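You operate a simulated robot arm through the tools that you are given. There is no shell and no other tool. Be economical: measure what you need, move in short steps, check, and stop when the job is done.

The job below is to be done with a simulated robot arm. You get a single attempt, and the scene is never put back.

## Task
Test cube L alone in the pulse tester: over 15 goes to REJECT.
Fine: switch it on; one press; 15 or less goes back in its spot; switch off after.

The check looks at the end state, three seconds after you hand in, the way a careful person would. Anything else that was tipped, shoved, dropped, spilled or broken makes it a failure.

## Robot
A 6-joint arm with a two-finger parallel gripper, fixed in place. Base frame: the origin is at the foot of the arm, x ahead of it, y to its left, z up; the work surface is at about z = 0.855. Lengths are in m, angles in rad, forces in N, time in s.
With the tool pointing down near the work surface it reaches from about 0.24 to 0.64 m from the base axis. Its first joint turns from -1.152 to 1.152 rad. Payload 2.7 kg.
The tool frame sits at the grasp point between the pads (the TCP): z along the fingers, y along the line on which they close. The tips reach 0.023 m beyond it. The gripper opens to 0.094 m. The fingers are 0.038 m wide and 0.01 m thick; the gripper's body (0.054 by 0.096 m) begins 0.039 m behind the TCP.
Orientation is that of the tool frame in the base frame, as [roll, pitch, yaw] about the fixed x, y, z axes, in that order (R = Rz(yaw) Ry(pitch) Rx(roll)). With the fingers straight down and closing along the base's y, the tool's x points along the base's -x, its y along +y and its z along -z.

## Interface
- The arm moves only by the tool arm_command. Its argument "series" is a list of rows, each a list of 7 numbers: the opening in per cent of the stroke, from 0 (shut) to 100 (fully open), then the shift along the base's x, y, z in mm, then the turn, a rotation vector about the base's x, y, z in rad. In form: [[claw, tx, ty, tz, ax, ay, az], ...]. A call has 1 to 12 rows; each row is the pose to reach, as a shift and turn from the pose commanded when the call began. Each row takes 0.2 s and may step no farther than 0.05 m and 0.15 rad from the row before; otherwise, or with a gripper value out of range, the whole call is refused. A pose out of reach is approached as far as the arm can. The call stops where the force on the tool passes 40 N (or 10 N more than at its start, if that is more) or the arm is blocked; 0.2 s more then pass. Each finger travels about 0.045 m/s and halts on what it meets, pressing with about 35 N; the grip force reading is that of the motor and also rises with nothing between the fingers. The clock runs only during rows and for 0.2 s after the last one: add rows that repeat a pose to give the fingers time. The reply holds the time, the measured pose of the TCP, the force on the tool along the base axes, the opening and the grip force, in the units named above and with some noise, with the torque about the TCP (base axes, N m) and any sound that the robot's microphone picked up.
- Cameras (640 x 400 px; columns grow to the right, rows downward): "scene" is fixed at [0.0614, -0.4165, 1.4166]; the picture's right is [0.90, -0.44, 0.00], its down [-0.21, -0.41, -0.89] and it looks along [0.39, 0.79, -0.46] (base axes); focal length 332 px, centre (320, 200). "wrist" rides on the gripper at [0.086, 0.016, -0.075] in the tool frame; the picture's right is [-0.18, 0.98, 0.00], its down [-0.58, -0.11, -0.81] and it looks along [-0.79, -0.15, 0.59] (tool axes); focal length 243 px, centre (320, 200). There is no depth. A picture from a camera that has moved, and an enlarged one, comes with that camera's place and axes in the base frame and with its lens.
- capture(camera): a new picture of that camera. It takes no simulated time.
- close_up(camera, box): a new picture of the part [left, top, right, bottom] of that camera's present view, enlarged. It takes no simulated time.
- sign_off(): hands the job in; it is judged then, once.

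Go step by step. Nothing tells you positions but the pictures and the camera data: compare them with the known pose of the tool, close in by small moves and look again before you grip or let go. The budget is 120 turns and 64 pictures, counting those below and the enlarged ones. Unless the task says otherwise, let go and move clear before handing in, and close with one line.

The tools are called after "Emit:" as a command line: name --pt "numbers of a row" for each row, then --argument value for the rest, lists and objects as JSON in quotes. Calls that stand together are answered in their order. arm_command: Moves the arm, as the interface text tells. Its arguments: {"type":"object","properties":{"series":{"type":"array"}},"required":["series"]} The other tools are called the same way: capture (camera) takes a picture; close_up (camera, box) takes an enlarged picture of a part of a camera's view; sign_off () hands the job in.

At the start:

```text
clock: 0.0
eef_pos: [0.4106, 0.1378, 1.1818]
orientation: [-3.141, 0.0, 3.142]
contact_force: [-0.2, 0.1, 0.0]
ft_torque: [0.03, 0.0, 0.0]
grip_width: 0.0939
finger_force: 0.0
```

scene: 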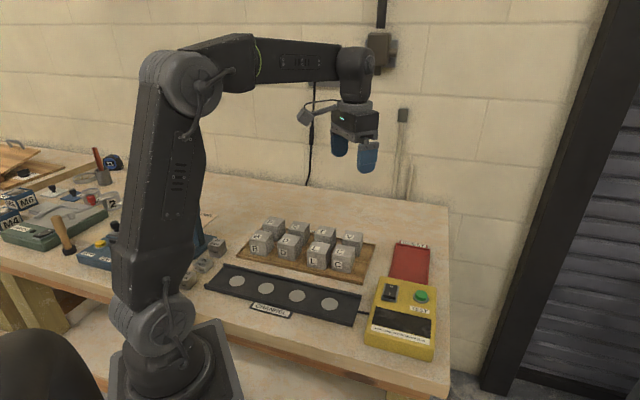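
wrist: 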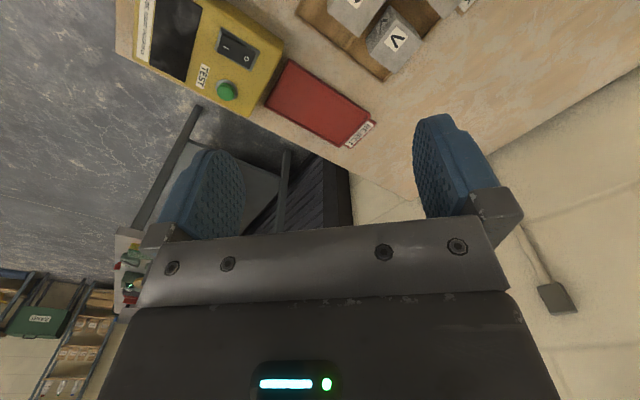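

I see a tray of lettered cubes, a dark channel strip with four pads, a yellow tester with a switch, a green TEST button and a display, and a red REJECT pad. I'll enlarge the important parts first.

Emit:
close_up --camera "scene" --box '[230, 205, 390, 305]'

Emit:
close_up --camera "scene" --box '[340, 230, 460, 365]'

Emit:
close_up --camera "scene" --box '[180, 225, 380, 350]'

```text
4.00 times, centred on (310, 255) of scene
camera zoom: at [0.0614, -0.4165, 1.4166], right [0.9, -0.44, 0.0], down [-0.21, -0.41, -0.89], along [0.39, 0.79, -0.46], focal length 1329 px, centre (360, -20)
```

zoom: 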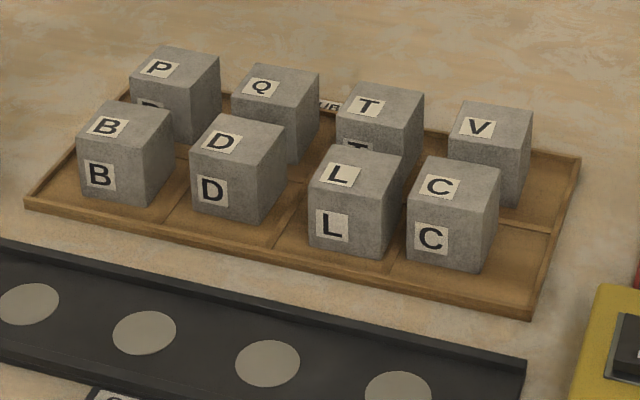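

```text
2.96 times, centred on (400, 298) of scene
camera zoom: at [0.0614, -0.4165, 1.4166], right [0.9, -0.44, 0.0], down [-0.21, -0.41, -0.89], along [0.39, 0.79, -0.46], focal length 984 px, centre (83, -89)
```

zoom: 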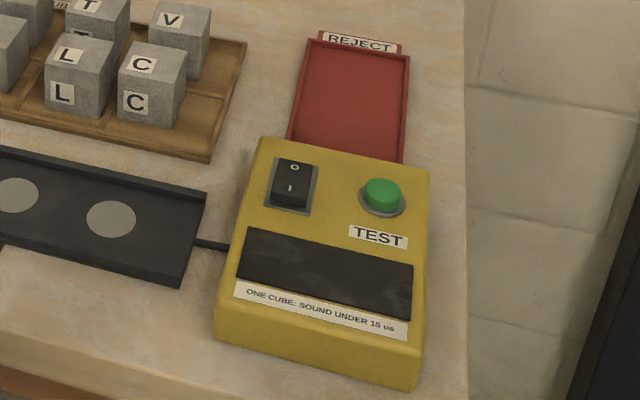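

```text
3.20 times, centred on (280, 288) of scene
camera zoom: at [0.0614, -0.4165, 1.4166], right [0.9, -0.44, 0.0], down [-0.21, -0.41, -0.89], along [0.39, 0.79, -0.46], focal length 1063 px, centre (448, -80)
```

zoom: 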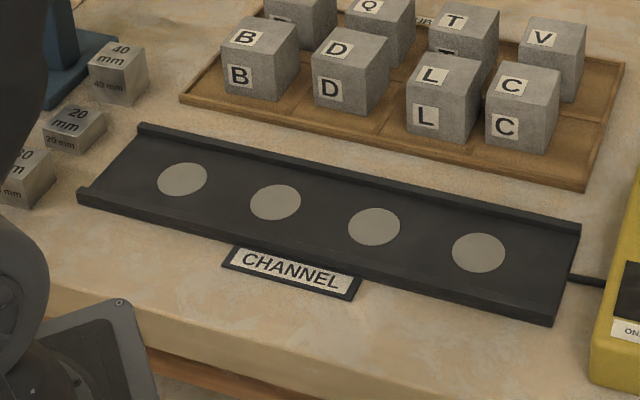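

Back-projection puts the tray and channel at about 45° in the base frame: L is near (0.37, 0.22), the discs run from (0.16, 0.25) to (0.33, 0.08), the button is near (0.50, -0.02) and the switch near (0.445, 0.02). I'll yaw the tool 45° and back off so the wrist camera can see the tray.

Emit:
arm_command --pt "100 -20 -3 -27 0 0 0.131" --pt "100 -40 -6 -54 0 0 0.262" --pt "100 -60 -9 -81 0 0 0.393" --pt "100 -80 -12 -108 0 0 0.524" --pt "100 -100 -15 -135 0 0 0.655" --pt "100 -120 -18 -160 0 0 0.785" --pt "100 -120 -18 -160 0 0 0.785"

Emit:
capture --camera "wrist"

```text
clock: 1.6
eef_pos: [0.2895, 0.1204, 1.0221]
orientation: [3.141, 0.0, -2.355]
contact_force: [-0.1, 0.2, 0.5]
ft_torque: [0.0, 0.04, -0.02]
grip_width: 0.0939
finger_force: 0.0
```

```text
58 pictures are left
camera wrist: at [0.2173, 0.071, 1.0955], right [-0.57, 0.82, 0.0], down [0.49, 0.33, 0.81], along [0.66, 0.46, -0.59], focal length 243 px, centre (320, 200)
```

wrist: 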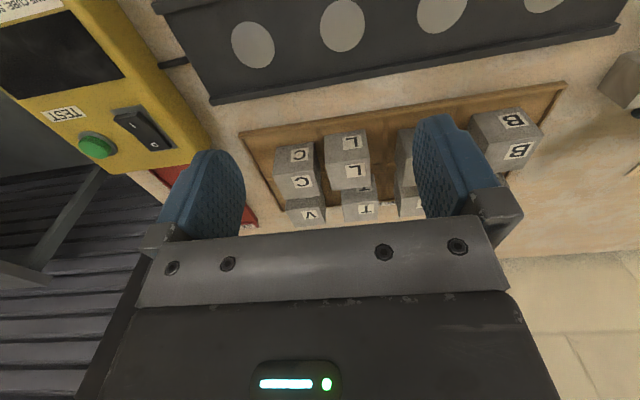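

The wrist image is inverted, so near things appear at the top and I can view from higher and closer. I'll move nearly above L to judge the gaps.

Emit:
arm_command --pt "100 20 30 30 0 0 0" --pt "100 40 60 40 0 0 0" --pt "100 40 60 40 0 0 0"

Emit:
capture --camera "wrist"

Emit:
close_up --camera "wrist" --box '[220, 0, 480, 170]'

```text
clock: 2.4
eef_pos: [0.3305, 0.1801, 1.0614]
orientation: [3.141, 0.001, -2.356]
contact_force: [-0.2, 0.3, 0.6]
ft_torque: [0.02, 0.01, 0.01]
grip_width: 0.0942
finger_force: 0.0
```

```text
57 pictures are left
camera wrist: at [0.2581, 0.1307, 1.136], right [-0.56, 0.83, 0.0], down [0.49, 0.33, 0.81], along [0.67, 0.45, -0.59], focal length 243 px, centre (320, 200)
```

wrist: 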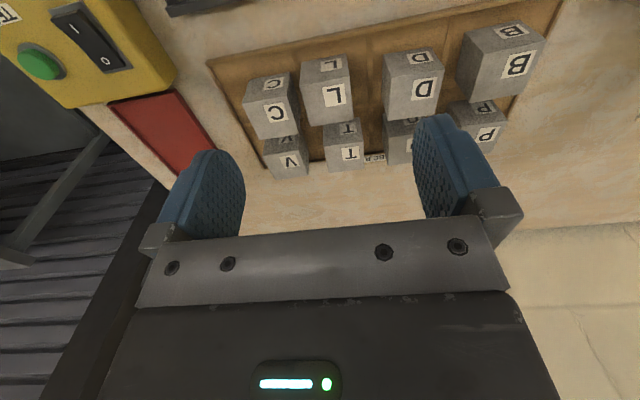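

```text
2.35 times, centred on (350, 85) of wrist
camera zoom: at [0.2581, 0.1307, 1.136], right [-0.56, 0.83, 0.0], down [0.49, 0.33, 0.81], along [0.67, 0.45, -0.59], focal length 571 px, centre (249, 471)
```

zoom: 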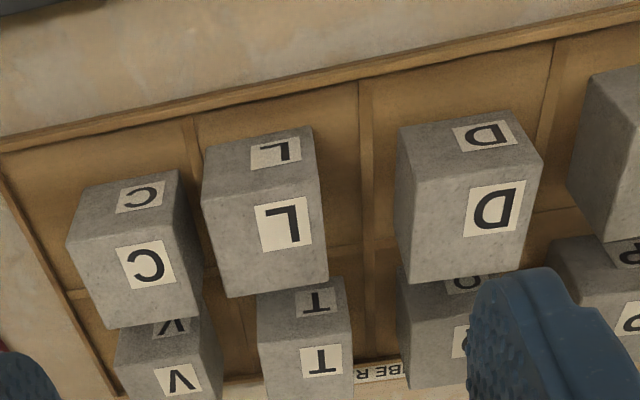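

L's centre comes out at about (0.371, 0.218), with its top near z 0.908 and sides of about 47 mm. The L–C gap is too narrow for a finger, but the L–T gap is about 24 mm, so I'll turn the tool 90° and close along the tray's depth with the fingers open 60 mm.

Emit:
arm_command --pt "64 4 4 0 0 0 -0.131" --pt "64 8 8 0 0 0 -0.262" --pt "64 12 12 0 0 0 -0.393" --pt "64 16 16 0 0 0 -0.524" --pt "64 20 20 0 0 0 -0.655" --pt "64 24 24 0 0 0 -0.785" --pt "64 28 28 0 0 0 -0.916" --pt "64 32 32 0 0 0 -1.047" --pt "64 36 36 0 0 0 -1.178" --pt "64 40 38 0 0 0 -1.309" --pt "64 40 38 0 0 0 -1.44" --pt "64 40 38 0 0 0 -1.571"

Emit:
capture --camera "wrist"

Emit:
capture --camera "scene"

```text
clock: 5.0
eef_pos: [0.3707, 0.2158, 1.061]
orientation: [-3.141, 0.0, 2.352]
contact_force: [0.8, -0.7, -0.3]
ft_torque: [0.02, 0.01, 0.02]
grip_width: 0.0602
finger_force: 0.0
```

```text
55 pictures are left
camera wrist: at [0.321, 0.2907, 1.136], right [0.83, 0.56, 0.0], down [0.33, -0.49, 0.81], along [0.45, -0.67, -0.59], focal length 243 px, centre (320, 200)
```

wrist: 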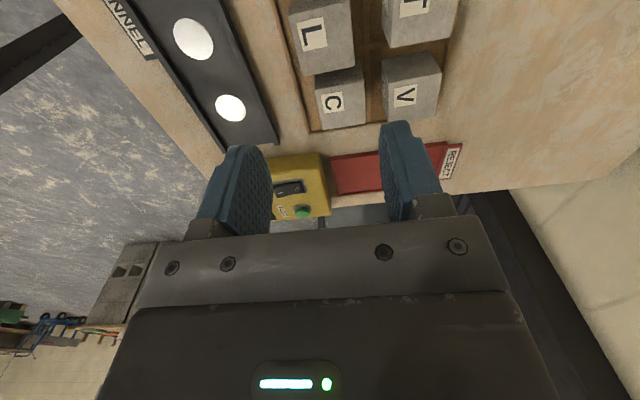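

```text
54 pictures are left
```

scene: 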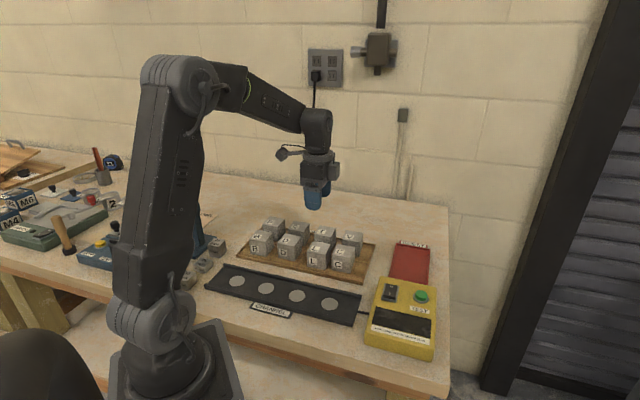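

The L–T gap shows clearly from here, so I'll zoom in to refine L's position.

Emit:
close_up --camera "wrist" --box '[260, 0, 480, 140]'

```text
2.86 times, centred on (370, 70) of wrist
camera zoom: at [0.321, 0.2907, 1.136], right [0.83, 0.56, 0.0], down [0.33, -0.49, 0.81], along [0.45, -0.67, -0.59], focal length 693 px, centre (177, 571)
```

zoom: 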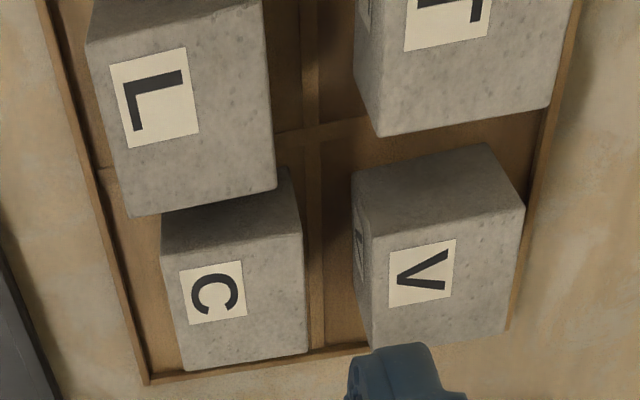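

From this view L's centre is about (0.3716, 0.221), it is square to 45°, and the gap to T is around 30 mm. I'll descend until the fingertips are just above the cube tops.

Emit:
arm_command --pt "64 1 2.5 -30 0 0 0" --pt "64 1 2.5 -65 0 0 0" --pt "64 1 2.5 -100 0 0 0" --pt "64 1 2.5 -120 0 0 0" --pt "64 1 2.5 -120 0 0 0"

Emit:
close_up --camera "scene" --box '[230, 180, 390, 280]'

Emit:
capture --camera "wrist"

```text
clock: 6.2
eef_pos: [0.3707, 0.2195, 0.9415]
orientation: [3.139, 0.001, 2.355]
contact_force: [-0.1, 0.0, 0.5]
ft_torque: [-0.02, 0.0, -0.02]
grip_width: 0.06
finger_force: 0.0
```

```text
4.00 times, centred on (310, 230) of scene
camera zoom: at [0.0614, -0.4164, 1.4166], right [0.9, -0.44, 0.0], down [-0.21, -0.41, -0.89], along [0.39, 0.79, -0.46], focal length 1329 px, centre (360, 80)
```

zoom: 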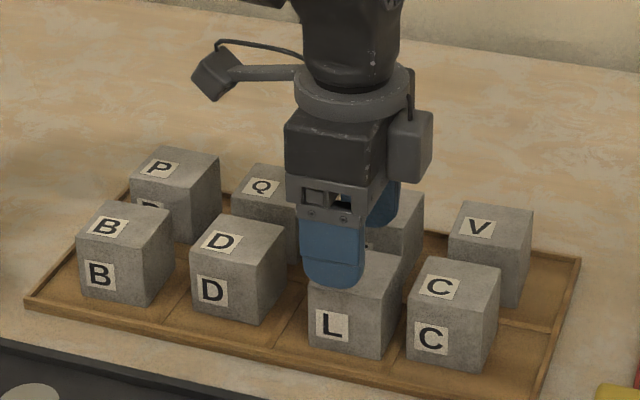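

```text
51 pictures are left
camera wrist: at [0.3214, 0.2931, 1.0163], right [0.83, 0.56, 0.0], down [0.33, -0.49, 0.81], along [0.45, -0.67, -0.59], focal length 243 px, centre (320, 200)
```

wrist: 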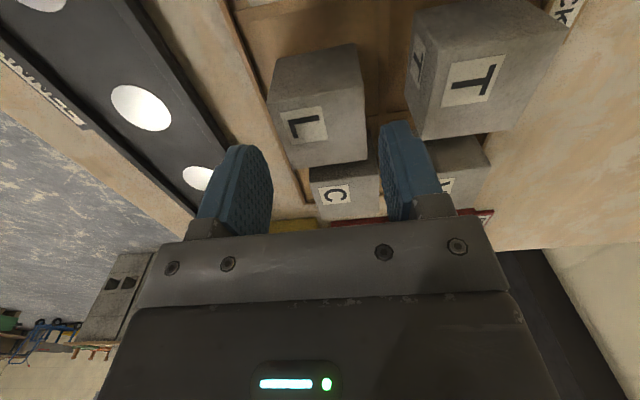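

The fingers straddle L, with the rear one inside the L–T gap, and the estimates agree to about 2 mm. I'll descend to the grasp height and close.

Emit:
arm_command --pt "64 0 1 -20 0 0 0" --pt "64 0 1 -40 0 0 0" --pt "64 0 1 -52 0 0 0" --pt "64 0 1 -52 0 0 0"

Emit:
close_up --camera "scene" --box '[230, 180, 390, 280]'

```text
clock: 7.2
eef_pos: [0.3705, 0.2206, 0.8895]
orientation: [3.141, 0.0, 2.358]
contact_force: [-0.6, 0.5, -0.3]
ft_torque: [0.02, 0.04, -0.01]
grip_width: 0.0601
finger_force: 0.2
```

```text
4.00 times, centred on (310, 230) of scene
camera zoom: at [0.0614, -0.4165, 1.4166], right [0.9, -0.44, 0.0], down [-0.21, -0.41, -0.89], along [0.39, 0.79, -0.46], focal length 1329 px, centre (360, 80)
```

zoom: 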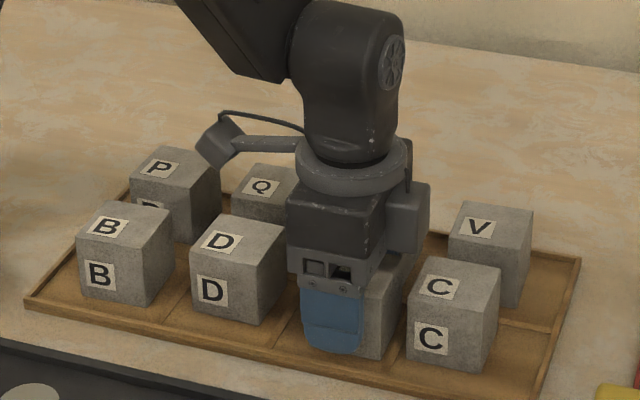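

No contact on the way down and everything is undisturbed. Now I'll close on L and lift slightly.

Emit:
arm_command --pt "40 0 0 0 0 0 0" --pt "40 0 0 0 0 0 0" --pt "40 0 0 0 0 0 0" --pt "40 0 0 3 0 0 0" --pt "40 0 0 10 0 0 0" --pt "40 0 0 20 0 0 0" --pt "40 0 0 20 0 0 0"

Emit:
close_up --camera "scene" --box '[230, 180, 390, 280]'

```text
clock: 8.8
eef_pos: [0.371, 0.221, 0.9094]
orientation: [-3.141, 0.0, 2.354]
contact_force: [0.3, -0.3, -1.8]
ft_torque: [-0.01, 0.02, 0.03]
grip_width: 0.0498
finger_force: 35.0
```

```text
4.00 times, centred on (310, 230) of scene
camera zoom: at [0.0614, -0.4164, 1.4166], right [0.9, -0.44, 0.0], down [-0.21, -0.41, -0.89], along [0.39, 0.79, -0.46], focal length 1329 px, centre (360, 80)
```

zoom: 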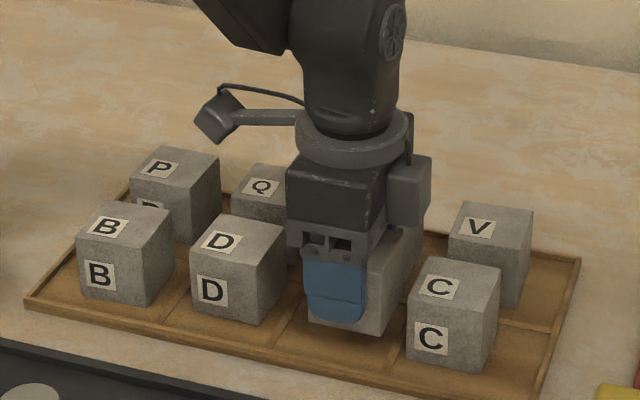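

L is gripped (50 mm wide) and lifting cleanly. I'll raise it, then carry it over toward the disc nearest the tester.

Emit:
arm_command --pt "40 0 0 30 0 0 0" --pt "40 0 0 65 0 0 0" --pt "40 0 0 90 0 0 0" --pt "40 -10 -30 90 0 0 0" --pt "40 -20 -65 90 0 0 0" --pt "40 -32 -100 90 0 0 0" --pt "40 -44 -138 90 0 0 0" --pt "40 -44 -138 90 0 0 0"

Emit:
capture --camera "wrist"

Emit:
capture --camera "scene"

```text
clock: 10.6
eef_pos: [0.3276, 0.0831, 0.9986]
orientation: [3.14, 0.001, 2.356]
contact_force: [0.6, 0.1, -2.5]
ft_torque: [-0.04, 0.01, 0.02]
grip_width: 0.0499
finger_force: 35.0
```

```text
48 pictures are left
camera wrist: at [0.2775, 0.1559, 1.0737], right [0.83, 0.56, 0.0], down [0.33, -0.49, 0.81], along [0.46, -0.67, -0.59], focal length 243 px, centre (320, 200)
```

wrist: 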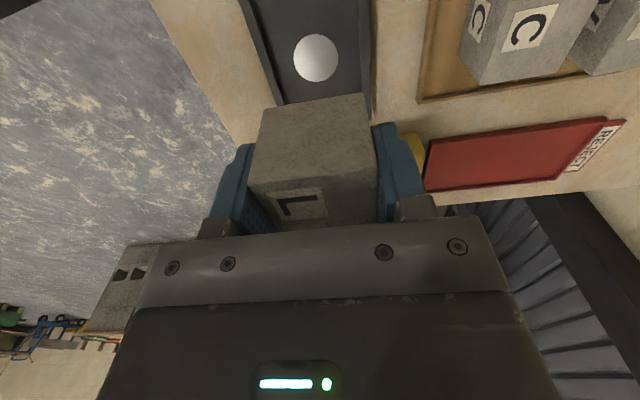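

```text
47 pictures are left
```

scene: 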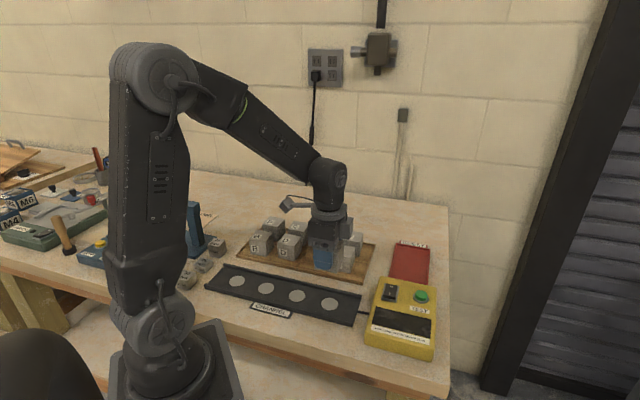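

The near disc sits at about (0.3265, 0.080), almost under the cube. I'll come down to about 15 mm above it and look again.

Emit:
arm_command --pt "40 -2.5 -2.5 -30 0 0 0" --pt "40 -2.5 -2.5 -60 0 0 0" --pt "40 -2.5 -2.5 -90 0 0 0" --pt "40 -2.5 -2.5 -92 0 0 0" --pt "40 -2.5 -2.5 -92 0 0 0"

Emit:
capture --camera "wrist"

Emit:
close_up --camera "scene" --box '[250, 230, 410, 330]'

```text
clock: 11.8
eef_pos: [0.3253, 0.0802, 0.9078]
orientation: [3.141, 0.001, 2.356]
contact_force: [0.3, 0.7, -2.5]
ft_torque: [-0.01, 0.02, -0.01]
grip_width: 0.0499
finger_force: 35.1
```

```text
46 pictures are left
camera wrist: at [0.2756, 0.1541, 0.9818], right [0.83, 0.56, 0.0], down [0.33, -0.49, 0.81], along [0.45, -0.67, -0.59], focal length 243 px, centre (320, 200)
```

wrist: 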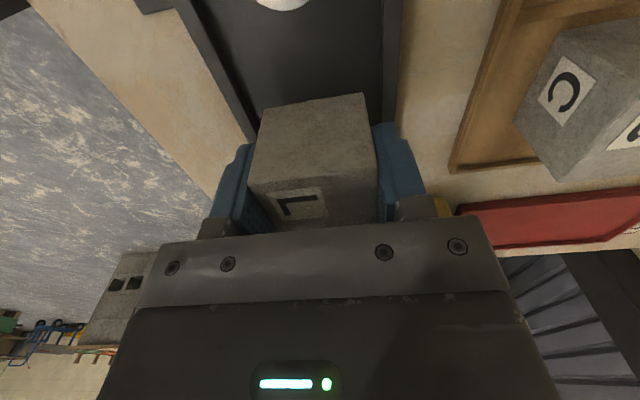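

```text
4.00 times, centred on (330, 280) of scene
camera zoom: at [0.0614, -0.4164, 1.4166], right [0.9, -0.44, 0.0], down [-0.21, -0.41, -0.89], along [0.39, 0.79, -0.46], focal length 1329 px, centre (280, -120)
```

zoom: 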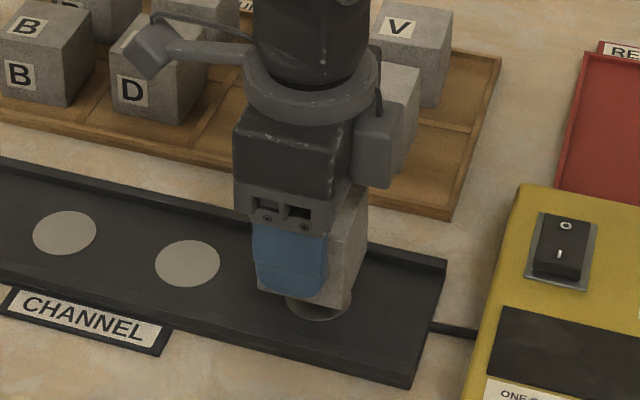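

The cube is over the near disc, but my two views differ by a few mm across the channel. I'll zoom in to settle that before lowering.

Emit:
close_up --camera "wrist" --box '[180, 0, 440, 160]'

Emit:
close_up --camera "scene" --box '[300, 270, 364, 310]'

```text
2.46 times, centred on (310, 80) of wrist
camera zoom: at [0.2756, 0.1541, 0.9818], right [0.83, 0.56, 0.0], down [0.33, -0.49, 0.81], along [0.45, -0.67, -0.59], focal length 597 px, centre (345, 495)
```

zoom: 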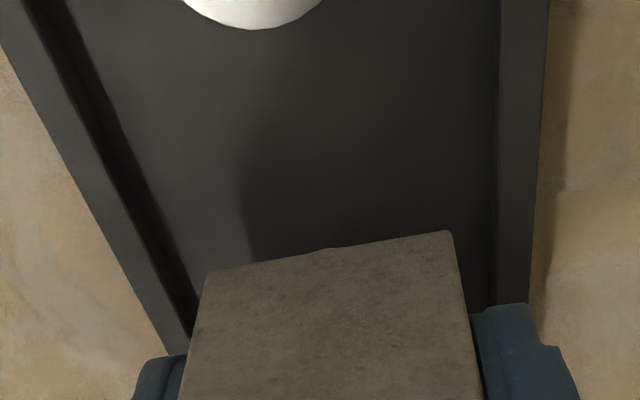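

```text
10.00 times, centred on (332, 290) of scene
camera zoom: at [0.0614, -0.4164, 1.4166], right [0.9, -0.44, 0.0], down [-0.21, -0.41, -0.89], along [0.39, 0.79, -0.46], focal length 3323 px, centre (200, -700)
```

zoom: 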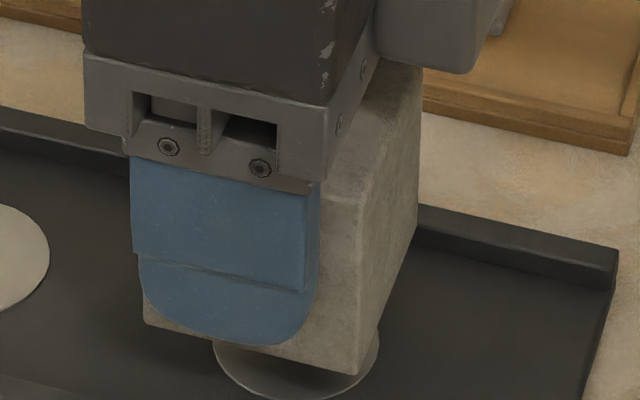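

The fingers would sit close to the channel rims in this orientation, because the inside width is about 70 mm. I'll raise the cube and turn it 90° so the fingers line up along the channel, then recheck.

Emit:
arm_command --pt "40 0 0 15 0 0 0.131" --pt "40 0 -2 30 0 0 0.262" --pt "40 0 -2 30 0 0 0.393" --pt "40 0 -2 30 0 0 0.524" --pt "40 0 -2 30 0 0 0.655" --pt "40 0 -2 30 0 0 0.785" --pt "40 0 -2 30 0 0 0.916" --pt "40 0 -2 30 0 0 1.047" --pt "40 0 -2 30 0 0 1.178" --pt "40 0 -2 30 0 0 1.309" --pt "40 0 -2 30 0 0 1.44" --pt "40 0 -2 30 0 0 1.571"

Emit:
capture --camera "scene"

```text
clock: 14.4
eef_pos: [0.3259, 0.0786, 0.938]
orientation: [3.141, 0.001, -2.355]
contact_force: [-0.3, -0.1, -2.9]
ft_torque: [-0.02, 0.0, 0.01]
grip_width: 0.0498
finger_force: 34.7
```

```text
42 pictures are left
```

scene: 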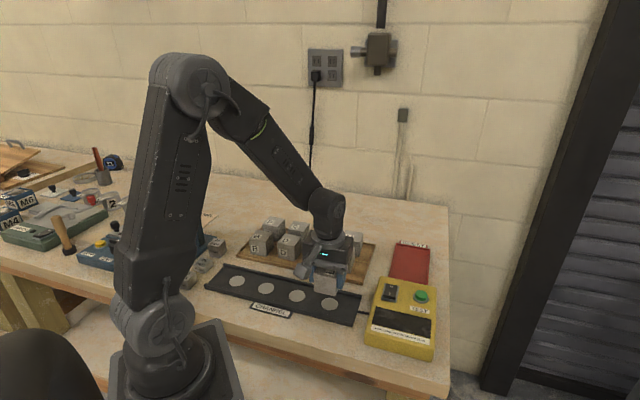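

The turn went fine and the cube is still above the near disc. I'll lower to about 10 mm above the channel and check the alignment.

Emit:
arm_command --pt "40 0 0 -18 0 0 0" --pt "40 0 0 -36 0 0 0" --pt "40 0 0 -36 0 0 0"

Emit:
close_up --camera "scene" --box '[290, 265, 370, 325]'

Emit:
capture --camera "wrist"

```text
clock: 15.2
eef_pos: [0.3241, 0.0788, 0.902]
orientation: [3.14, 0.0, -2.356]
contact_force: [-0.8, -0.3, -3.8]
ft_torque: [-0.02, 0.03, 0.02]
grip_width: 0.0499
finger_force: 35.0
```

```text
6.67 times, centred on (330, 295) of scene
camera zoom: at [0.0614, -0.4164, 1.4166], right [0.9, -0.44, 0.0], down [-0.21, -0.41, -0.89], along [0.39, 0.79, -0.46], focal length 2215 px, centre (253, -433)
```

zoom: 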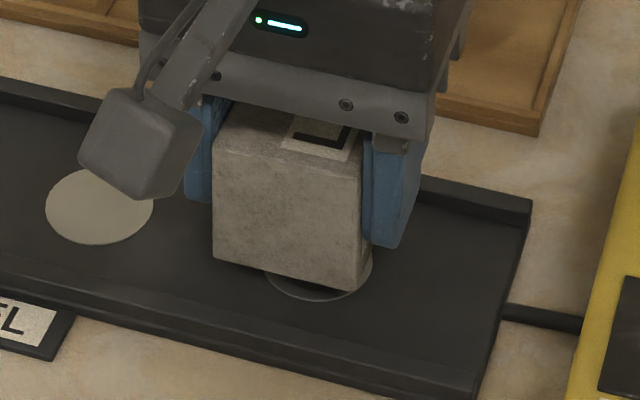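

```text
40 pictures are left
camera wrist: at [0.2526, 0.0297, 0.9757], right [-0.56, 0.83, 0.0], down [0.49, 0.33, 0.81], along [0.67, 0.46, -0.59], focal length 243 px, centre (320, 200)
```

wrist: 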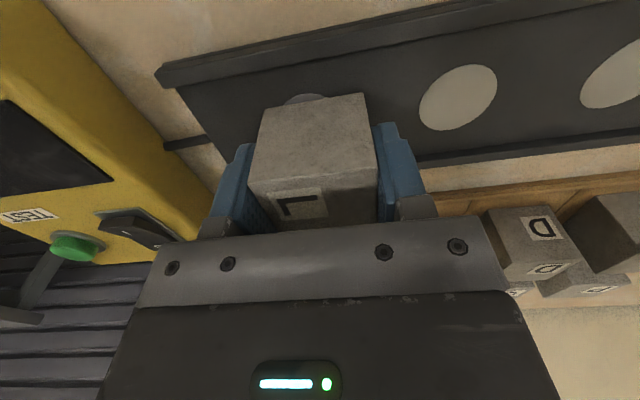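

The cube is about 4 mm off the disc centre. I'll shift it and lower gently until it makes contact.

Emit:
arm_command --pt "40 4 0 -4 0 0 0" --pt "40 4 0 -8 0 0 0" --pt "40 4 0 -10 0 0 0" --pt "40 4 0 -11 0 0 0" --pt "40 4 0 -12 0 0 0" --pt "40 4 0 -13 0 0 0" --pt "40 4 0 -13 0 0 0"

Emit:
close_up --camera "scene" --box '[290, 265, 370, 325]'

```text
clock: 16.8
eef_pos: [0.3301, 0.0789, 0.889]
orientation: [-3.141, 0.003, -2.355]
contact_force: [-1.4, -0.6, 26.1]
ft_torque: [0.18, 0.14, -0.07]
grip_width: 0.0502
finger_force: 35.1
```

```text
6.67 times, centred on (330, 295) of scene
camera zoom: at [0.0611, -0.4165, 1.4166], right [0.9, -0.44, 0.0], down [-0.21, -0.41, -0.89], along [0.39, 0.79, -0.46], focal length 2215 px, centre (253, -433)
```

zoom: 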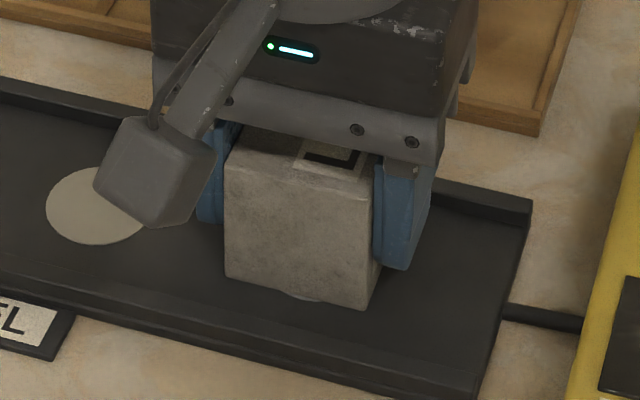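

The cube is down on the channel but sits about 6 mm too far back. I'll lift it slightly, shift it and set it down again.

Emit:
arm_command --pt "40 0 0 4 0 0 0" --pt "40 -4 -4 4 0 0 0" --pt "40 -4 -4 4 0 0 0" --pt "40 -4 -4 2 0 0 0" --pt "40 -4 -4 1 0 0 0" --pt "40 -4 -4 0.5 0 0 0" --pt "40 -4 -4 0.5 0 0 0"

Emit:
close_up --camera "scene" --box '[290, 265, 370, 325]'

```text
clock: 18.4
eef_pos: [0.3253, 0.0747, 0.8898]
orientation: [-3.141, 0.0, -2.354]
contact_force: [-2.6, -1.0, 7.8]
ft_torque: [0.05, -0.18, -0.01]
grip_width: 0.0496
finger_force: 34.8
```

```text
6.67 times, centred on (330, 295) of scene
camera zoom: at [0.0612, -0.4165, 1.4166], right [0.9, -0.44, 0.0], down [-0.21, -0.41, -0.89], along [0.39, 0.79, -0.46], focal length 2215 px, centre (253, -433)
```

zoom: 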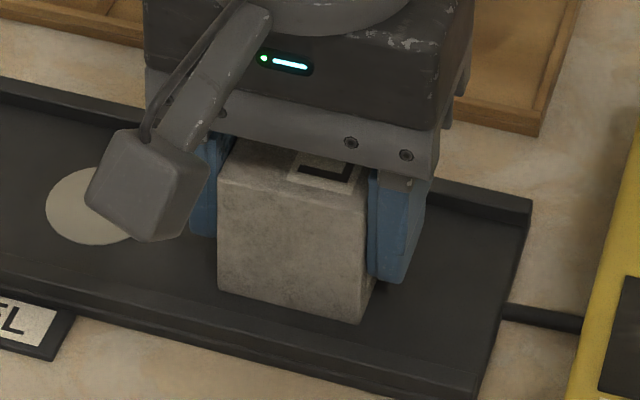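

L covers the disc and sits flat. I'll release it and rise straight up.

Emit:
arm_command --pt "60 0 0 0 0 0 0" --pt "72 0 0 0 0 0 0" --pt "72 0 0 0 0 0 0" --pt "72 0 0 20 0 0 0" --pt "72 0 0 50 0 0 0" --pt "72 0 0 90 0 0 0" --pt "72 0 0 130 0 0 0" --pt "72 0 0 130 0 0 0"

Emit:
capture --camera "scene"

Emit:
capture --camera "wrist"

```text
clock: 20.2
eef_pos: [0.3255, 0.0735, 1.0208]
orientation: [3.139, -0.001, -2.358]
contact_force: [0.0, -0.3, 0.1]
ft_torque: [0.0, -0.01, 0.02]
grip_width: 0.0678
finger_force: 0.1
```

```text
37 pictures are left
```

scene: 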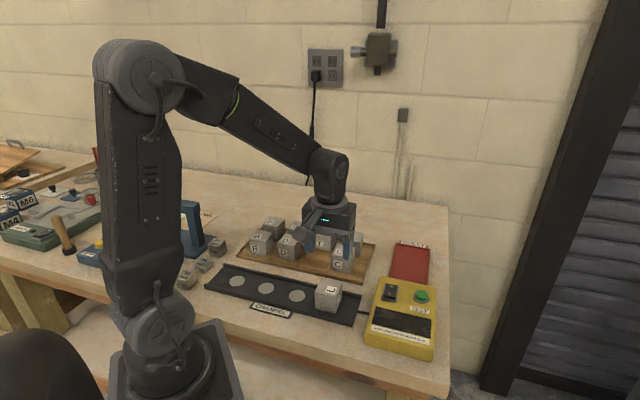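

```text
36 pictures are left
camera wrist: at [0.2517, 0.0248, 1.0943], right [-0.56, 0.83, 0.0], down [0.49, 0.33, 0.81], along [0.67, 0.46, -0.59], focal length 243 px, centre (320, 200)
```

wrist: 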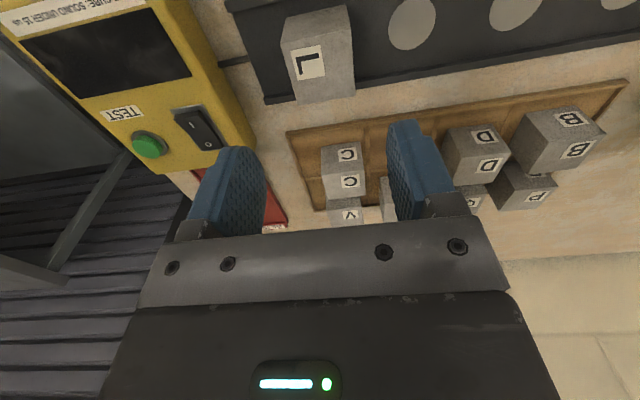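

L sits alone on the channel disc. Now the tester: I'll zoom in on the switch and button from both cameras.

Emit:
close_up --camera "wrist" --box '[80, 60, 260, 180]'

Emit:
close_up --camera "scene" --box '[364, 270, 448, 330]'

```text
3.33 times, centred on (170, 120) of wrist
camera zoom: at [0.2517, 0.0248, 1.0943], right [-0.56, 0.83, 0.0], down [0.49, 0.33, 0.81], along [0.67, 0.46, -0.59], focal length 809 px, centre (820, 467)
```

zoom: 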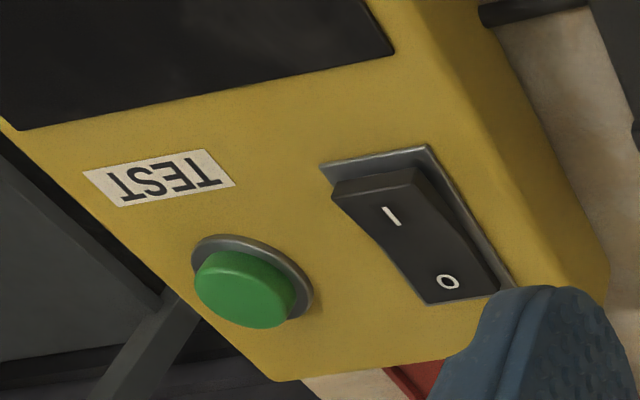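

```text
6.67 times, centred on (406, 300) of scene
camera zoom: at [0.0613, -0.4165, 1.4166], right [0.9, -0.44, 0.0], down [-0.21, -0.41, -0.89], along [0.39, 0.79, -0.46], focal length 2215 px, centre (-253, -467)
```

zoom: 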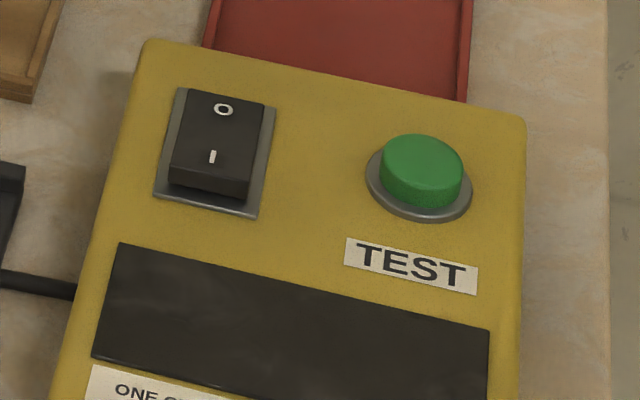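

The rocker's "I" end is raised, so the tester is off, and that end is at about (0.433, 0.006, 0.908). The button top is near (0.490, -0.024, 0.907). I'll close the fingers and hover over the I end.

Emit:
arm_command --pt "0 27 -17 0 0 0 0" --pt "0 54 -34 0 0 0 0" --pt "0 81 -51 0 0 0 0" --pt "0 108 -68 0 0 0 0" --pt "0 108 -68 -30 0 0 0" --pt "0 108 -68 -65 0 0 0" --pt "0 108 -68 -65 0 0 0"

Emit:
close_up --camera "scene" --box '[340, 240, 460, 330]'

Emit:
capture --camera "wrist"

```text
clock: 21.8
eef_pos: [0.4332, 0.0067, 0.9549]
orientation: [-3.141, -0.001, -2.357]
contact_force: [-1.2, 0.5, 0.6]
ft_torque: [0.02, -0.01, 0.02]
grip_width: 0.0
finger_force: 34.5
```

```text
4.44 times, centred on (400, 285) of scene
camera zoom: at [0.0614, -0.4165, 1.4166], right [0.9, -0.44, 0.0], down [-0.21, -0.41, -0.89], along [0.39, 0.79, -0.46], focal length 1477 px, centre (-36, -178)
```

zoom: 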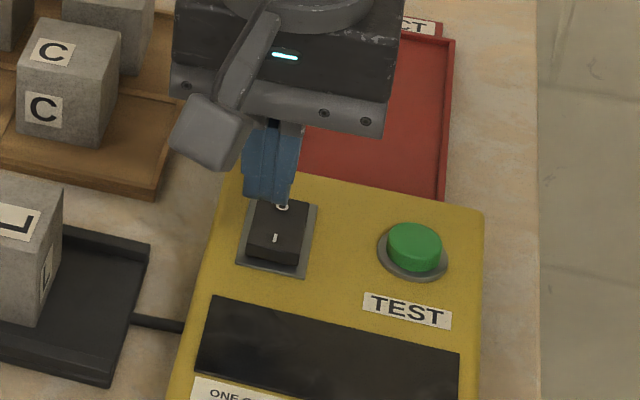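

```text
32 pictures are left
camera wrist: at [0.3608, -0.0422, 1.0286], right [-0.56, 0.83, 0.0], down [0.49, 0.33, 0.81], along [0.67, 0.46, -0.59], focal length 243 px, centre (320, 200)
```

wrist: 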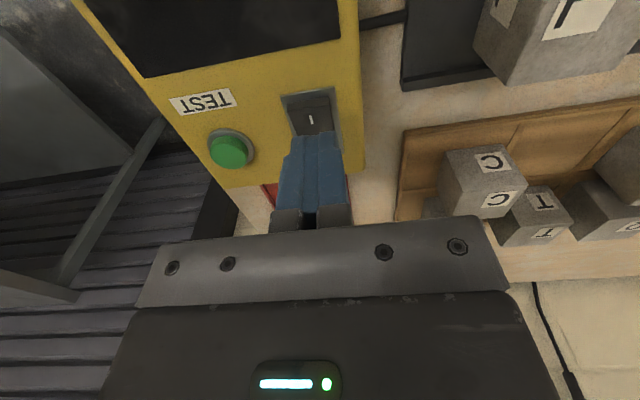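

The tip projects within about 4 mm of the "I" mark in both views. I'll nudge it across and descend to just above contact.

Emit:
arm_command --pt "0 1 -5 0 0 0 0" --pt "0 1 -5 -10 0 0 0" --pt "0 1 -5 -18 0 0 0" --pt "0 1 -5 -18 0 0 0"

Emit:
close_up --camera "scene" --box '[364, 260, 448, 320]'

Emit:
close_up --camera "wrist" --box '[230, 60, 400, 180]'

```text
clock: 22.8
eef_pos: [0.434, 0.0015, 0.9369]
orientation: [3.14, 0.0, -2.356]
contact_force: [-0.4, -0.8, -0.1]
ft_torque: [0.01, 0.03, 0.01]
grip_width: 0.0002
finger_force: 35.1
```

```text
6.67 times, centred on (406, 290) of scene
camera zoom: at [0.0614, -0.4165, 1.4166], right [0.9, -0.44, 0.0], down [-0.21, -0.41, -0.89], along [0.39, 0.79, -0.46], focal length 2215 px, centre (-253, -400)
```

zoom: 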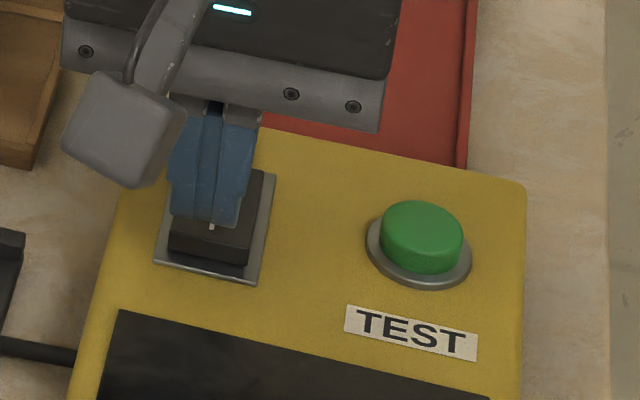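

```text
3.33 times, centred on (315, 120) of wrist
camera zoom: at [0.3612, -0.0472, 1.0107], right [-0.56, 0.83, 0.0], down [0.49, 0.33, 0.81], along [0.67, 0.46, -0.59], focal length 809 px, centre (337, 467)
```

zoom: 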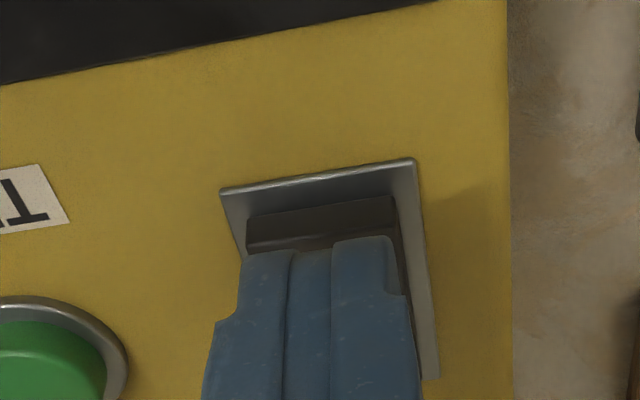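

The tip is centred on the rocker. I'll move it 5 mm toward the I end and press down in small steps.

Emit:
arm_command --pt "0 -3.5 -3.5 0 0 0 0" --pt "0 -3.5 -3.5 -3 0 0 0" --pt "0 -3.5 -3.5 -5 0 0 0" --pt "0 -3.5 -3.5 -7 0 0 0" --pt "0 -3.5 -3.5 -8.5 0 0 0" --pt "0 -3.5 -3.5 -10 0 0 0" --pt "0 -3.5 -3.5 -11.5 0 0 0" --pt "0 -3.5 -3.5 -13 0 0 0"

Emit:
close_up --camera "scene" --box '[364, 270, 448, 350]'

```text
clock: 24.6
eef_pos: [0.4306, -0.0018, 0.9241]
orientation: [3.141, 0.0, -2.356]
contact_force: [-0.4, -0.4, 0.0]
ft_torque: [0.0, -0.01, -0.02]
grip_width: 0.0
finger_force: 34.8
```

```text
5.00 times, centred on (406, 310) of scene
camera zoom: at [0.0613, -0.4165, 1.4166], right [0.9, -0.44, 0.0], down [-0.21, -0.41, -0.89], along [0.39, 0.79, -0.46], focal length 1661 px, centre (-110, -350)
```

zoom: 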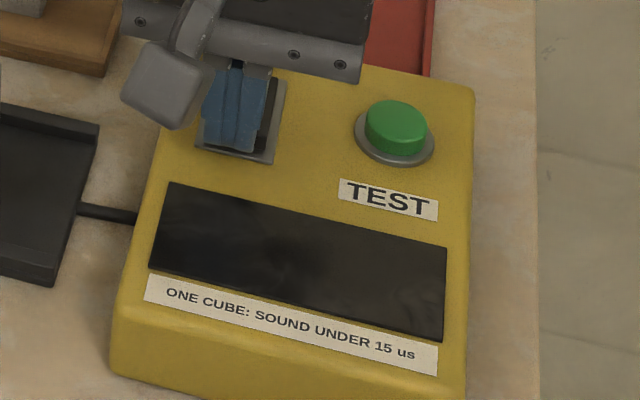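

No contact yet, with the tips at z 0.901. I'll keep going down in small steps.

Emit:
arm_command --pt "0 0 0 -1.5 0 0 0" --pt "0 0 0 -3 0 0 0" --pt "0 0 0 -4.5 0 0 0" --pt "0 0 0 -6 0 0 0"

Emit:
close_up --camera "scene" --box '[364, 270, 448, 350]'

```text
clock: 25.8
eef_pos: [0.4308, -0.0025, 0.9201]
orientation: [-3.14, 0.001, -2.356]
contact_force: [-1.3, -0.8, 4.0]
ft_torque: [0.04, -0.02, 0.0]
grip_width: 0.0001
finger_force: 34.8
stopped in row 4: the force on the tool passed its limit at 42 N (the readings are from after the stop); the commanded pose is now the measured one
```

```text
5.00 times, centred on (406, 310) of scene
camera zoom: at [0.0613, -0.4165, 1.4166], right [0.9, -0.44, 0.0], down [-0.21, -0.41, -0.89], along [0.39, 0.79, -0.46], focal length 1661 px, centre (-110, -350)
```

zoom: 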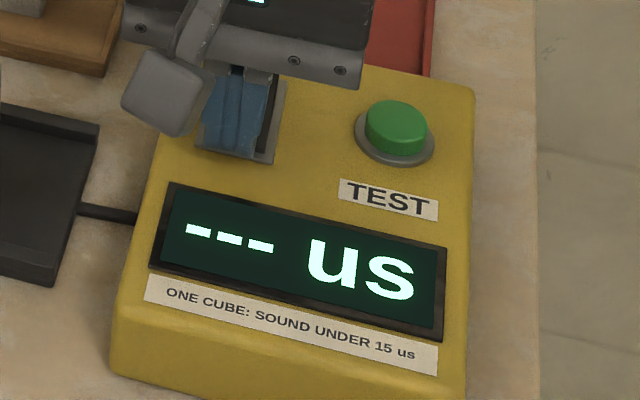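

The tester is on, showing "--- us". I'll rise and hover over the green button at roughly (0.497, -0.022).

Emit:
arm_command --pt "0 0 0 18 0 0 0" --pt "0 0 0 35 0 0 0" --pt "0 33 -10 35 0 0 0" --pt "0 66 -20 35 0 0 0" --pt "0 66 -20 25 0 0 0" --pt "0 66 -20 25 0 0 0"

Emit:
close_up --camera "scene" --box '[364, 260, 448, 320]'

Emit:
capture --camera "wrist"

```text
clock: 27.2
eef_pos: [0.4971, -0.0234, 0.9457]
orientation: [-3.14, 0.001, -2.355]
contact_force: [-0.4, -0.4, -0.5]
ft_torque: [0.02, 0.0, -0.02]
grip_width: 0.0001
finger_force: 34.7
```

```text
6.67 times, centred on (406, 290) of scene
camera zoom: at [0.0614, -0.4165, 1.4166], right [0.9, -0.44, 0.0], down [-0.21, -0.41, -0.89], along [0.39, 0.79, -0.46], focal length 2215 px, centre (-253, -400)
```

zoom: 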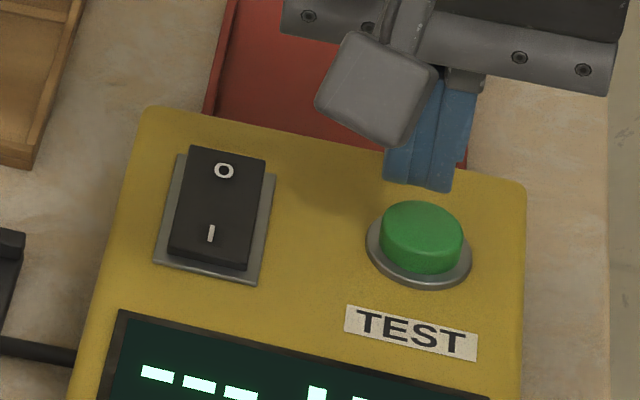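

```text
26 pictures are left
camera wrist: at [0.4244, -0.0718, 1.0192], right [-0.56, 0.83, 0.0], down [0.49, 0.33, 0.81], along [0.67, 0.46, -0.59], focal length 243 px, centre (320, 200)
```

wrist: 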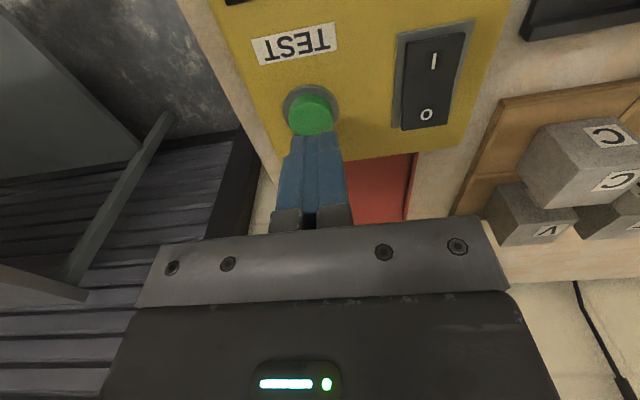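

The tip is within 2–3 mm of the button centre. I'll press once with a slow descent that the force limit will stop.

Emit:
arm_command --pt "0 2.5 -0.5 -8 0 0 0" --pt "0 2.5 -0.5 -15 0 0 0" --pt "0 2.5 -0.5 -18 0 0 0" --pt "0 2.5 -0.5 -20 0 0 0" --pt "0 2.5 -0.5 -22 0 0 0" --pt "0 2.5 -0.5 -24 0 0 0" --pt "0 2.5 -0.5 -26 0 0 0" --pt "0 2.5 -0.5 -28 0 0 0"

Emit:
close_up --camera "scene" --box '[364, 270, 448, 350]'

```text
clock: 29.0
eef_pos: [0.4997, -0.0227, 0.9178]
orientation: [-3.137, 0.003, -2.356]
contact_force: [-5.3, 0.4, 14.5]
ft_torque: [-0.02, 0.14, -0.03]
grip_width: 0.0001
finger_force: 34.9
heard: click
```

```text
5.00 times, centred on (406, 310) of scene
camera zoom: at [0.061, -0.4164, 1.4166], right [0.9, -0.44, 0.0], down [-0.21, -0.41, -0.89], along [0.39, 0.79, -0.46], focal length 1661 px, centre (-110, -350)
```

zoom: 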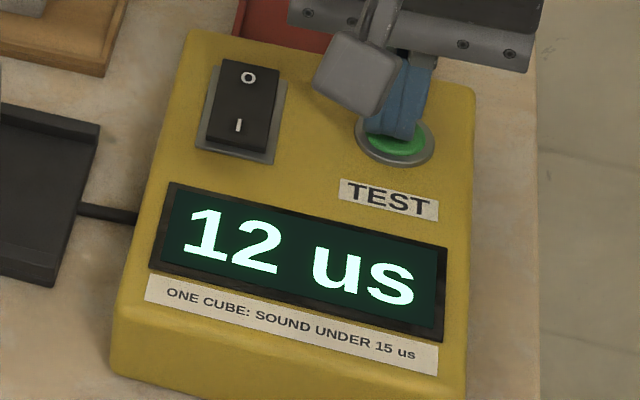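

The reading is 12 µs, which is 15 or less, so L goes back to its spot. I'll lift off the button and return above L.

Emit:
arm_command --pt "0 0 0 20 0 0 0" --pt "0 0 0 60 0 0 0" --pt "0 0 0 100 0 0 0" --pt "72 -35 20 100 0 0 0" --pt "72 -70 40 100 0 0 0" --pt "72 -105 60 100 0 0 0" --pt "72 -140 80 100 0 0 0" --pt "72 -174 97.5 100 0 0 0" --pt "72 -174 97.5 75 0 0 0" --pt "72 -174 97.5 48 0 0 0" --pt "72 -174 97.5 48 0 0 0"

Emit:
capture --camera "wrist"

Emit:
capture --camera "scene"

```text
clock: 31.4
eef_pos: [0.3259, 0.0751, 0.9641]
orientation: [-3.141, 0.002, -2.356]
contact_force: [-0.4, -0.1, 0.2]
ft_torque: [0.03, 0.01, -0.01]
grip_width: 0.0677
finger_force: 0.0
```

```text
24 pictures are left
camera wrist: at [0.2529, 0.0264, 1.0382], right [-0.56, 0.83, 0.0], down [0.49, 0.33, 0.81], along [0.67, 0.46, -0.59], focal length 243 px, centre (320, 200)
```

wrist: 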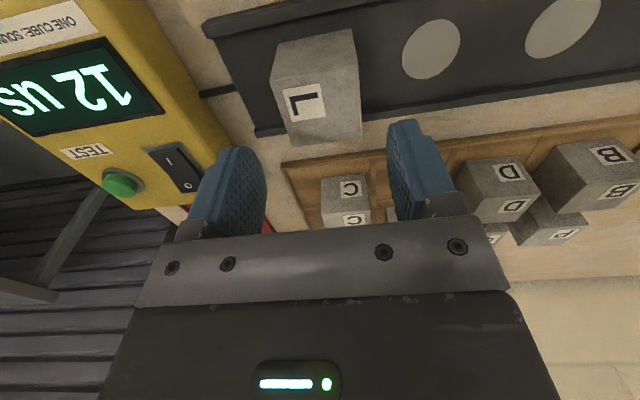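

```text
23 pictures are left
```

scene: 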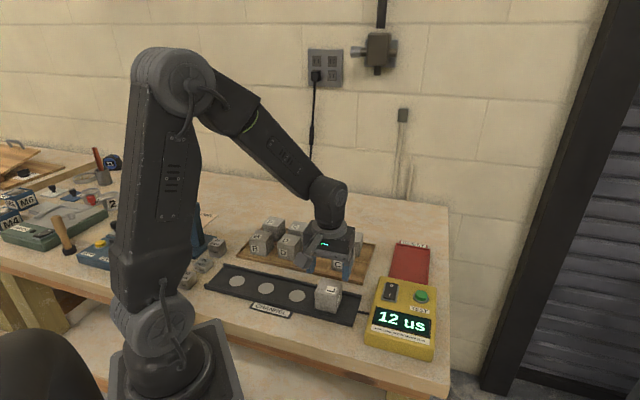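

The display still reads 12 µs and I'm above L at the pose where I released it. I'll descend, grip and lift.

Emit:
arm_command --pt "72 -0.5 0 -25 0 0 0" --pt "72 -0.5 0 -50 0 0 0" --pt "72 -0.5 0 -74 0 0 0" --pt "72 -0.5 0 -74 0 0 0" --pt "40 -0.5 0 -74 0 0 0" --pt "40 -0.5 0 -74 0 0 0" --pt "40 -0.5 0 -74 0 0 0" --pt "40 -0.5 0 -65 0 0 0" --pt "40 -0.5 0 -40 0 0 0" --pt "40 -0.5 0 0 0 0 0" --pt "40 -0.5 0 36 0 0 0" --pt "40 -0.5 0 36 0 0 0"

Emit:
capture --camera "wrist"

```text
clock: 34.0
eef_pos: [0.3229, 0.0739, 1.0017]
orientation: [-3.141, 0.002, -2.356]
contact_force: [-0.2, -0.3, -2.6]
ft_torque: [0.01, 0.01, -0.01]
grip_width: 0.0496
finger_force: 34.7
```

```text
22 pictures are left
camera wrist: at [0.2512, 0.0256, 1.0755], right [-0.56, 0.83, 0.0], down [0.49, 0.33, 0.81], along [0.67, 0.46, -0.59], focal length 243 px, centre (320, 200)
```

wrist: 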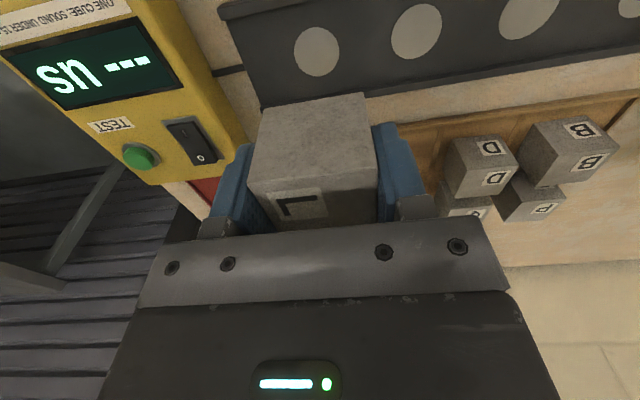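

L is held, and the display went back to "--- us" when it left the channel. I'll turn it back 90° and carry it above its tray spot at (0.371, 0.221).

Emit:
arm_command --pt "40 4 12 5 0 0 -0.131" --pt "40 8 24 10 0 0 -0.262" --pt "40 12 36 10 0 0 -0.393" --pt "40 16 48 10 0 0 -0.524" --pt "40 20 60 10 0 0 -0.655" --pt "40 24 74 10 0 0 -0.785" --pt "40 28 88 10 0 0 -0.916" --pt "40 32 102 10 0 0 -1.047" --pt "40 37 116 10 0 0 -1.178" --pt "40 42 130 10 0 0 -1.309" --pt "40 47 146.5 10 0 0 -1.44" --pt "40 47 146.5 10 0 0 -1.571"

Emit:
close_up --camera "scene" --box '[230, 180, 390, 280]'

```text
clock: 36.6
eef_pos: [0.3721, 0.2227, 1.0105]
orientation: [-3.14, 0.002, 2.355]
contact_force: [0.3, -0.2, -3.0]
ft_torque: [0.05, 0.01, 0.01]
grip_width: 0.0499
finger_force: 34.9
```

```text
4.00 times, centred on (310, 230) of scene
camera zoom: at [0.0614, -0.4164, 1.4166], right [0.9, -0.44, 0.0], down [-0.21, -0.41, -0.89], along [0.39, 0.79, -0.46], focal length 1329 px, centre (360, 80)
```

zoom: 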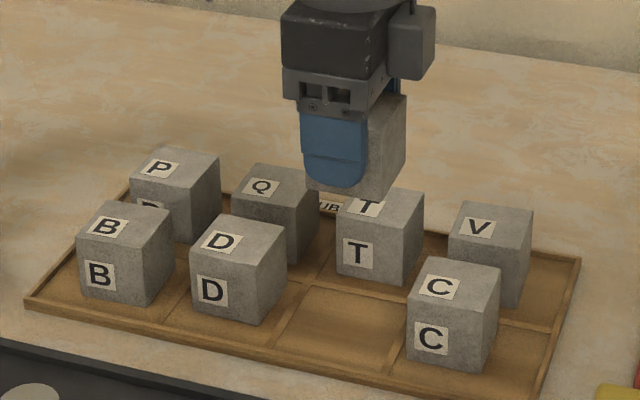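

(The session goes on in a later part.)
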